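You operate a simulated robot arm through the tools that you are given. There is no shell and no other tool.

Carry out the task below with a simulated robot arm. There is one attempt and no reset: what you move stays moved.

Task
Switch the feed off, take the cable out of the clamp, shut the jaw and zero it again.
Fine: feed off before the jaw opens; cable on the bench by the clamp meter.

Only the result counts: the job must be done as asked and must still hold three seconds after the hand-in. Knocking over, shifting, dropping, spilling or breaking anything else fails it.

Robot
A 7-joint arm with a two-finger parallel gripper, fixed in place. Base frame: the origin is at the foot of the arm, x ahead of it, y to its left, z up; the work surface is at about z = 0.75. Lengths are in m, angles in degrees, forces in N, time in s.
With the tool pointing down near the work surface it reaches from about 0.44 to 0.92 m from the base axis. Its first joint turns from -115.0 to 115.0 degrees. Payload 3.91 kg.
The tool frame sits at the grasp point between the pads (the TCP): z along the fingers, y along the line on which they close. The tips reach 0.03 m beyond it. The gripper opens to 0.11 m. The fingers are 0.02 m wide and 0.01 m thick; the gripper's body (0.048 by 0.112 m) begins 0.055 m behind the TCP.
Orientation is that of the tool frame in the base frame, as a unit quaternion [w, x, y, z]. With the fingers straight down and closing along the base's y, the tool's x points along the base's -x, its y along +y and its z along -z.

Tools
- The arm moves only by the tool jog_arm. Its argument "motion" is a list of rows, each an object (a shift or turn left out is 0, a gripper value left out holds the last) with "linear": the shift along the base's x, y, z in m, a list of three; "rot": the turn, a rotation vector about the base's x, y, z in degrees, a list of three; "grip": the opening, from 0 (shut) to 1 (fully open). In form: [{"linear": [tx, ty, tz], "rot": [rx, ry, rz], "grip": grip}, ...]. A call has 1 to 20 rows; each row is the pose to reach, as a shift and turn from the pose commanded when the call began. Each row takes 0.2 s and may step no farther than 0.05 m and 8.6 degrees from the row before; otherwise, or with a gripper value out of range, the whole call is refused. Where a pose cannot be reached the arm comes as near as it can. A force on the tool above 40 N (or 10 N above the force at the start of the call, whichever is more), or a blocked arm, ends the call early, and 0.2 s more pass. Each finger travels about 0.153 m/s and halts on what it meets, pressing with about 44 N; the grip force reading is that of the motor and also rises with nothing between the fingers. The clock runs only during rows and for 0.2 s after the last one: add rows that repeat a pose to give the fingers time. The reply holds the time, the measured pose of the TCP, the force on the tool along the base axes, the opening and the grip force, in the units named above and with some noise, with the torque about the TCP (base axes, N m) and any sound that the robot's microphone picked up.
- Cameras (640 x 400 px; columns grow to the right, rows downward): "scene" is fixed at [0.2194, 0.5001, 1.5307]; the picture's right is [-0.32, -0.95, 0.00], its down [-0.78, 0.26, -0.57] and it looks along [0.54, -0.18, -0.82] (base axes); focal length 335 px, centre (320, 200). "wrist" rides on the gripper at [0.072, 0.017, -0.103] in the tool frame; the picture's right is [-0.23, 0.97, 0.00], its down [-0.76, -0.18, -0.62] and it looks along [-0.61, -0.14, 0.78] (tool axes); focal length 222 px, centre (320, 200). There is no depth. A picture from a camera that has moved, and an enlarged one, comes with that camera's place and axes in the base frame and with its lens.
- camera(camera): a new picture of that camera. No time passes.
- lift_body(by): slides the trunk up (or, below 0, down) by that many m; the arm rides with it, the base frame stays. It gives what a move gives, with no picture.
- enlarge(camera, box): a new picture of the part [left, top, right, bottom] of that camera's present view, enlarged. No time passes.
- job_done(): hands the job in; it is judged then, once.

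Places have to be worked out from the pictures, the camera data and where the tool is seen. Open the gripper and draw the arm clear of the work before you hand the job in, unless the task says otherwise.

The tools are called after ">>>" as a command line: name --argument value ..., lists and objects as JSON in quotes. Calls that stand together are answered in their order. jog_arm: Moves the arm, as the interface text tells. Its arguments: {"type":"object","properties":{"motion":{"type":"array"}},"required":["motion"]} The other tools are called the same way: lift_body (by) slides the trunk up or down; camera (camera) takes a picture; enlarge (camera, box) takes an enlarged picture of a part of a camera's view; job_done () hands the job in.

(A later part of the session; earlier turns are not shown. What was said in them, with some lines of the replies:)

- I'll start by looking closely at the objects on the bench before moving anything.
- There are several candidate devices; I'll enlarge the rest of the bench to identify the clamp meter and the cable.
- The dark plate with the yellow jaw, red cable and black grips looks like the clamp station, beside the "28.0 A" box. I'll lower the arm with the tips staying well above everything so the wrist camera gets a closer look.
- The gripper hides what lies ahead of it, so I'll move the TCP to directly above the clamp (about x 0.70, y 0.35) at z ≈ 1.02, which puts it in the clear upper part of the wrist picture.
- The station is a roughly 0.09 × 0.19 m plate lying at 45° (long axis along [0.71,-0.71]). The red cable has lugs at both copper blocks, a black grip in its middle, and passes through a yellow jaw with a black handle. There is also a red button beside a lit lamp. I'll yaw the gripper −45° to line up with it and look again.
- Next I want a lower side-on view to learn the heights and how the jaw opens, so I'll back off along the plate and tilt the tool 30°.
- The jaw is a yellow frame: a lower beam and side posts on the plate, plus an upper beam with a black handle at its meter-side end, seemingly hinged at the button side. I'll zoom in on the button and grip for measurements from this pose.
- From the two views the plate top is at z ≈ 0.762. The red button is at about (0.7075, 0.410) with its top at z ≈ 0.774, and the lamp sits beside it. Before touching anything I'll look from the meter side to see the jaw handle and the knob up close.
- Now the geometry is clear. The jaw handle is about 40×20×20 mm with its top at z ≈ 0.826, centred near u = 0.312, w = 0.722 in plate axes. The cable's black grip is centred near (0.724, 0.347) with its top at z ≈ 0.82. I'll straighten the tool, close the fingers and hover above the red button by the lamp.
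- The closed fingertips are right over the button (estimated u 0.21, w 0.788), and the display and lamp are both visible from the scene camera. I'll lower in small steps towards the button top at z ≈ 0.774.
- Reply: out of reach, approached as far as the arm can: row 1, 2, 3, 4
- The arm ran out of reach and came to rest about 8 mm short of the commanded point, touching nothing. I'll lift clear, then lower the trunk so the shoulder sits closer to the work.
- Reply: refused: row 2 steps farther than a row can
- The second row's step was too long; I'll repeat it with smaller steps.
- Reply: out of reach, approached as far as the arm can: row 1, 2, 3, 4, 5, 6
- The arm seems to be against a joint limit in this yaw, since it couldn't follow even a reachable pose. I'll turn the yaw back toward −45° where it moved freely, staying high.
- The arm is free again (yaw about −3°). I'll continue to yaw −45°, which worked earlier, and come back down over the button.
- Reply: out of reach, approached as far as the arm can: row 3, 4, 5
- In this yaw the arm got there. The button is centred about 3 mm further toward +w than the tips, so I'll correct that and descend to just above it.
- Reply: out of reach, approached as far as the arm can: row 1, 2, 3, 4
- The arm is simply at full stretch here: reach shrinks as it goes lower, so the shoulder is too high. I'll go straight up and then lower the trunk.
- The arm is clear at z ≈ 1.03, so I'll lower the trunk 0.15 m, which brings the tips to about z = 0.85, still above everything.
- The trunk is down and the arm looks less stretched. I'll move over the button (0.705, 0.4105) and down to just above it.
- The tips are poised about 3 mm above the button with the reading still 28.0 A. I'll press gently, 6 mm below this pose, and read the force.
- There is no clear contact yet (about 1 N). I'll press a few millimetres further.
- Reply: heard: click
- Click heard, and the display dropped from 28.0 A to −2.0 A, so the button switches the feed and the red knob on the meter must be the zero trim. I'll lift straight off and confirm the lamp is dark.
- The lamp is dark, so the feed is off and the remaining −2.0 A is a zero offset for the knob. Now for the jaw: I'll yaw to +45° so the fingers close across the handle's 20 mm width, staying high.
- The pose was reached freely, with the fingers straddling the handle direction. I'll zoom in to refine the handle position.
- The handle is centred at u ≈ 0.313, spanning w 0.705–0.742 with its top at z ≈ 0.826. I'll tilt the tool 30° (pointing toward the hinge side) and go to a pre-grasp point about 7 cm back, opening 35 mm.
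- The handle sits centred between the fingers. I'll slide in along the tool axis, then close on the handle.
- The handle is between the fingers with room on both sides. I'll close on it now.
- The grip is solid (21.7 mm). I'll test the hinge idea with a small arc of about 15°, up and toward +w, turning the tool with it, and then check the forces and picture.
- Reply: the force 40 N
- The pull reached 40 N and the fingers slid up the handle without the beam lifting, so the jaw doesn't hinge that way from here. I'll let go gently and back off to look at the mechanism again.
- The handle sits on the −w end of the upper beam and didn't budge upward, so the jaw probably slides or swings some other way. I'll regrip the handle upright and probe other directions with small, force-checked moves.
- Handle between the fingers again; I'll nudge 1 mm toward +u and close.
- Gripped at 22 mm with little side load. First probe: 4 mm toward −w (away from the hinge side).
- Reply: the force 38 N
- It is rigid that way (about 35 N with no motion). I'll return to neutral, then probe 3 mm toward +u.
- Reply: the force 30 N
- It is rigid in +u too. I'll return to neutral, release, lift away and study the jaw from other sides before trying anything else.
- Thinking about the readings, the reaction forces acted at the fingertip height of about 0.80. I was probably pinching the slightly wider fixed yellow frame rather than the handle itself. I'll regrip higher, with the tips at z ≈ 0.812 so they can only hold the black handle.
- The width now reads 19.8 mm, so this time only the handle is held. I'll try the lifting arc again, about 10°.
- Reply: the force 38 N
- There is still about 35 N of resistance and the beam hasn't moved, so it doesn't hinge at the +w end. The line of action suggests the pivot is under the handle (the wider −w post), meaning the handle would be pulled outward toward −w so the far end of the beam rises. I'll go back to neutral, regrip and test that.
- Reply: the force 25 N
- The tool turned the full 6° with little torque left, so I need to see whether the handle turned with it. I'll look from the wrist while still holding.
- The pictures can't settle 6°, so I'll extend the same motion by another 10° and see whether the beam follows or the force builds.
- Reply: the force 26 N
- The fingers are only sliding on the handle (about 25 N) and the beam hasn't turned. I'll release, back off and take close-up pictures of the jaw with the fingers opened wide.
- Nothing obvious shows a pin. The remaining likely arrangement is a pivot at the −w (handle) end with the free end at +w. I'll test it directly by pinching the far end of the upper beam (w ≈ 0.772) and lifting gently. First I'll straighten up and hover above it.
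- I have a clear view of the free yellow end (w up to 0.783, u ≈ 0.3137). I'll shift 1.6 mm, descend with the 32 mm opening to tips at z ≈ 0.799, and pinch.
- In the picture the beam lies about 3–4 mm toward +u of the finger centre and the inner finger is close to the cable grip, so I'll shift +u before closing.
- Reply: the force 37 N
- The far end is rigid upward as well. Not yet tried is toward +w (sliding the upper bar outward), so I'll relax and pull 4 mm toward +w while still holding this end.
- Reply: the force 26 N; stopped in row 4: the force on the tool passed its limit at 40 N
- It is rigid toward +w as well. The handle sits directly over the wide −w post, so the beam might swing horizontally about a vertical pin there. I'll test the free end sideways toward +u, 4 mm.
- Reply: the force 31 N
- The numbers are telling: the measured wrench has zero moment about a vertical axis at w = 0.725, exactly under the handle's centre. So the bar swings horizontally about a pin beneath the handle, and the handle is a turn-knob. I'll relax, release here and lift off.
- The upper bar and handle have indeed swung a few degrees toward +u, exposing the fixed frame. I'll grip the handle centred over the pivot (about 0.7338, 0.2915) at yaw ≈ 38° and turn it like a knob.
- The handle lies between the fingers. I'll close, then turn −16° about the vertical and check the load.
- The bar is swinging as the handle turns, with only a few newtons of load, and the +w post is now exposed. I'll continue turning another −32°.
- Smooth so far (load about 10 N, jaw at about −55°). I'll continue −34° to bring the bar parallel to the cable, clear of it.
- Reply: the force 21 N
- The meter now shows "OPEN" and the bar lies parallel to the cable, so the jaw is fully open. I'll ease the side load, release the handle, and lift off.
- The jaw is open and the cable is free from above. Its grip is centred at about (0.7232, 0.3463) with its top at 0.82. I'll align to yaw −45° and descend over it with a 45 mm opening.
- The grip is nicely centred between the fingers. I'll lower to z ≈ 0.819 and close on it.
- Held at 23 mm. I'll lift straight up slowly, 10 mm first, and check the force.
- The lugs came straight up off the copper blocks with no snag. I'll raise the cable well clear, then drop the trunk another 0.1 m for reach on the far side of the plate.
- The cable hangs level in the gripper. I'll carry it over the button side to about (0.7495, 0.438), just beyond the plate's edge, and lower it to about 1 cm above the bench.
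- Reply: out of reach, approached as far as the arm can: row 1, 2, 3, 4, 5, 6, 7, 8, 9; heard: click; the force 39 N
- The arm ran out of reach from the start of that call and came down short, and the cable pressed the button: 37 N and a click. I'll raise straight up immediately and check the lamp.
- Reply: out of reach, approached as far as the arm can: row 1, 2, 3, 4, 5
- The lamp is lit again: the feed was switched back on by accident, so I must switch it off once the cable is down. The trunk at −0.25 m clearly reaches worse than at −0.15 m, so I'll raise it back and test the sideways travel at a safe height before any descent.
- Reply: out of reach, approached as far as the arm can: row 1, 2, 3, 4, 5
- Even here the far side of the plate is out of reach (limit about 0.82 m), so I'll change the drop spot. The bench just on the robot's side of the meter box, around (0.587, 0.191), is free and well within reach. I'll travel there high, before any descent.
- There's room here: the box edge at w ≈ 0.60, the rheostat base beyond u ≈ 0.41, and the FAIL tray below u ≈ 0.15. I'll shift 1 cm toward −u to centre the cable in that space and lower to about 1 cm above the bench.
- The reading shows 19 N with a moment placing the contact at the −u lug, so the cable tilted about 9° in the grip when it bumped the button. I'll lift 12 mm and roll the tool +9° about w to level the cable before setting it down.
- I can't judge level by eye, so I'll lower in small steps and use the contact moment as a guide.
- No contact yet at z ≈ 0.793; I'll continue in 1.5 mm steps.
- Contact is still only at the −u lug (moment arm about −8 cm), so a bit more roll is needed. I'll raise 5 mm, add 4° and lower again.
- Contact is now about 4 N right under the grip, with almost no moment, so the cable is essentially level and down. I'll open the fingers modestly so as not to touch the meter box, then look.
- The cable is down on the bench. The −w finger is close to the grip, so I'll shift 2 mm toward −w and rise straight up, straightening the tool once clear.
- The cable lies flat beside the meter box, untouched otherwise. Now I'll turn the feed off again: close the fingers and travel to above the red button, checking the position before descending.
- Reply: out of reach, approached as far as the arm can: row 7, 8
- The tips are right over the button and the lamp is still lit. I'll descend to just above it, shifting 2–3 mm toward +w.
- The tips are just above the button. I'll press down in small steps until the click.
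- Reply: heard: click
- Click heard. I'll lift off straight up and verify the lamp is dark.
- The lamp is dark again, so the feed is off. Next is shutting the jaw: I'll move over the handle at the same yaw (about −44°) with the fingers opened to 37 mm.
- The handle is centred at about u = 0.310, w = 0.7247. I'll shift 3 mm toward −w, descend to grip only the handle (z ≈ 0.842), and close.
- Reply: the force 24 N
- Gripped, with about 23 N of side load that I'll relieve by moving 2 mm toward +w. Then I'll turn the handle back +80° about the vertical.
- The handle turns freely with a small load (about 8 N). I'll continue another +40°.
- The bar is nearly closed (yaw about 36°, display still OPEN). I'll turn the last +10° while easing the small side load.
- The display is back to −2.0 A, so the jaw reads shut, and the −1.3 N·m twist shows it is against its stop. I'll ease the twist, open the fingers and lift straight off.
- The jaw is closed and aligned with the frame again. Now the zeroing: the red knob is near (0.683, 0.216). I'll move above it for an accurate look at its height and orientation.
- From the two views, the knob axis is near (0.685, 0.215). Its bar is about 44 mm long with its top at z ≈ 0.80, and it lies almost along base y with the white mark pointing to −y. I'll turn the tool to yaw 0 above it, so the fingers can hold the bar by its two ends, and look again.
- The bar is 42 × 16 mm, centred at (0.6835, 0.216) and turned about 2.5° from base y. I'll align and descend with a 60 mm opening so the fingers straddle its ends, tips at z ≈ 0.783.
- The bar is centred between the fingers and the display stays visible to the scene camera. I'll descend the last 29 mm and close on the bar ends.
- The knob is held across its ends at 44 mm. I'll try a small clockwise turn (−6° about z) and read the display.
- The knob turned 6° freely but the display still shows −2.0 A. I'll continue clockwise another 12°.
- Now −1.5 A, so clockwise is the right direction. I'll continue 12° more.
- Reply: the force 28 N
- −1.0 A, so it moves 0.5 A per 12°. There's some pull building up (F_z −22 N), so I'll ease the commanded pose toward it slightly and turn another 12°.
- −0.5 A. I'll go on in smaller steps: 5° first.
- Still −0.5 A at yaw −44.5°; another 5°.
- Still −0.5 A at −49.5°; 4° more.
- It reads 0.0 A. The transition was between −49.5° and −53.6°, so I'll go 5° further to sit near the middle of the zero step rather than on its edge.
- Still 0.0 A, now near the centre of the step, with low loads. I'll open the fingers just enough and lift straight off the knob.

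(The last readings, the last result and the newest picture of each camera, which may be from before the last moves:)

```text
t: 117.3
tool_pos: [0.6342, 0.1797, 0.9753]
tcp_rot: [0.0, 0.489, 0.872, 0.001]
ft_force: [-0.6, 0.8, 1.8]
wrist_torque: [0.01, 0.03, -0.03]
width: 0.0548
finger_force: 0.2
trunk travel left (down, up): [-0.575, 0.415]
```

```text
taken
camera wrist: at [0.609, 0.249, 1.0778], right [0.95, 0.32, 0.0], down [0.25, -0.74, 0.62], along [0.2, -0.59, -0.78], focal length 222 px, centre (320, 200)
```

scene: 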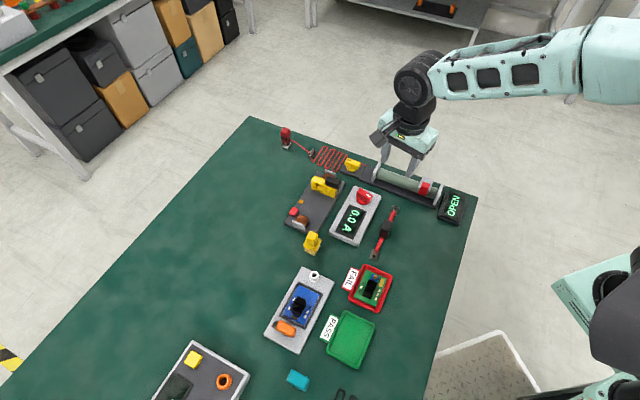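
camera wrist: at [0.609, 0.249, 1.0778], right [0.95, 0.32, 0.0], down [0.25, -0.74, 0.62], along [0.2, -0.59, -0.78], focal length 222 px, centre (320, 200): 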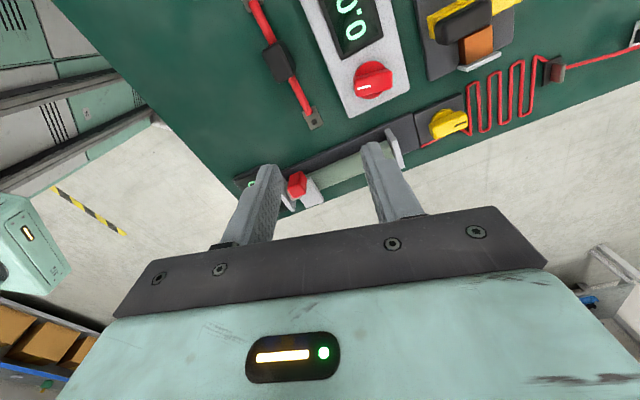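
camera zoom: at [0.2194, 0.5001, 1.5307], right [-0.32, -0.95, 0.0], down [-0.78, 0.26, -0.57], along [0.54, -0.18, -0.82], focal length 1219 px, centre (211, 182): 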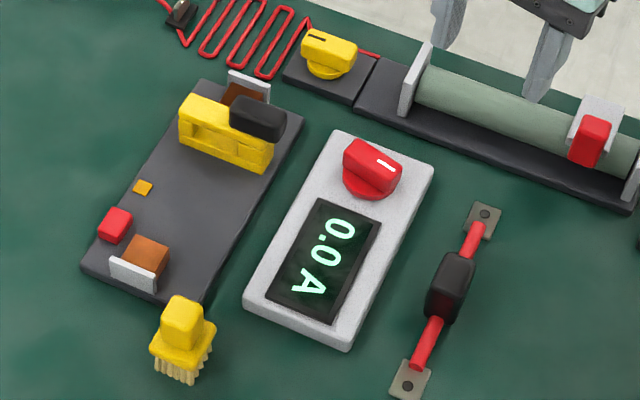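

The display holds 0.0 A, the lamp is dark, the jaw is shut and the cable lies by the meter. I'll open the gripper fully, withdraw higher and do a last close check.

>>> jog_arm --motion '[{"linear": [-0.02, -0.02, 0.03], "grip": 0.8}, {"linear": [-0.04, -0.04, 0.06], "grip": 1.0}, {"linear": [-0.06, -0.06, 0.09]}, {"linear": [-0.08, -0.08, 0.12]}, {"linear": [-0.08, -0.08, 0.12]}, {"linear": [-0.08, -0.08, 0.12]}, {"linear": [-0.08, -0.08, 0.12]}]'

>>> camera --camera "scene"

>>> enlarge --camera "scene" --box '[280, 155, 360, 235]'

>>> enlarge --camera "scene" --box '[330, 175, 430, 265]'

```text
t: 118.9
tool_pos: [0.5543, 0.0992, 1.0935]
tcp_rot: [0.0, 0.488, 0.873, 0.001]
ft_force: [-0.1, -0.3, 0.9]
wrist_torque: [0.01, -0.01, 0.02]
width: 0.1098
finger_force: 0.2
trunk travel left (down, up): [-0.575, 0.415]
```

```text
taken
```

scene: 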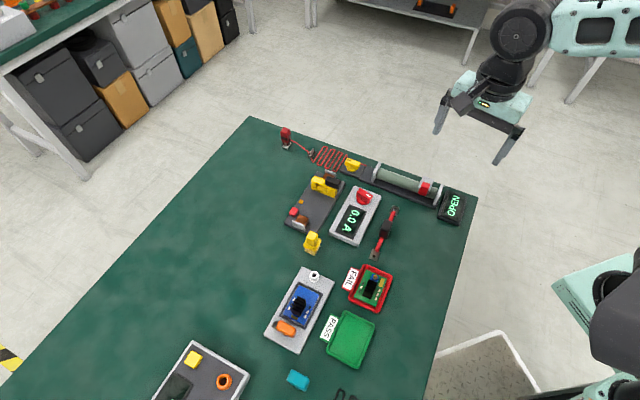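

```text
5.00 times, centred on (320, 195) of scene
camera zoom: at [0.2194, 0.5001, 1.5307], right [-0.32, -0.95, 0.0], down [-0.78, 0.26, -0.57], along [0.54, -0.18, -0.82], focal length 1676 px, centre (320, 225)
```

zoom: 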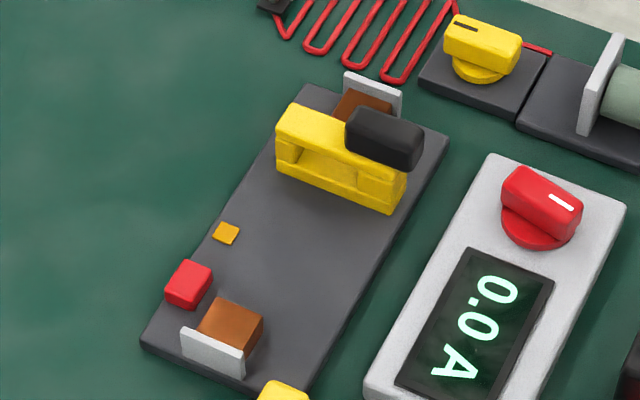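

```text
4.44 times, centred on (380, 220) of scene
camera zoom: at [0.2194, 0.5001, 1.5307], right [-0.32, -0.95, 0.0], down [-0.78, 0.26, -0.57], along [0.54, -0.18, -0.82], focal length 1490 px, centre (53, 111)
```

zoom: 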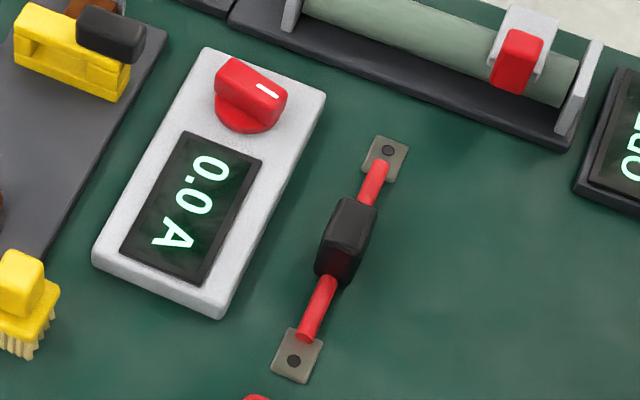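

Final check: lamp dark (feed off), jaw shut and aligned with its frame, meter steady at 0.0 A, and the cable flat on the bench beside the meter. Nothing else has moved, and the arm is clear with the gripper open, so I'm handing in.

During the job, the carried cable bumped the feed button and switched the feed back on while the jaw was open and the cable already out. I switched it off again before shutting the jaw.

>>> job_done

```text
The job is handed in.
```

I've handed the job in. The feed is off (lamp dark), the cable is out of the clamp, the jaw is shut and the meter reads a steady 0.0 A. I don't have the verdict.

- **Feed order:** I switched the feed off before the jaw opened. While I was carrying the cable away, with the jaw open, it bumped the feed button and switched the feed back on. I put the cable down, switched the feed off again and only then shut the jaw. If the feed had to stay off the whole time the jaw was open, that was a breach.
- **Cable position:** It lies flat on the bench about 4 cm from the meter's display box, on the side nearest the robot. I had meant to set it right beside the clamp itself, but that spot was out of the arm's reach.
- **Handling force:** Before I found that the jaw handle turns sideways, I pulled on it in the wrong directions with up to about 40 N. I saw no damage, and nothing else on the bench appears to have moved.
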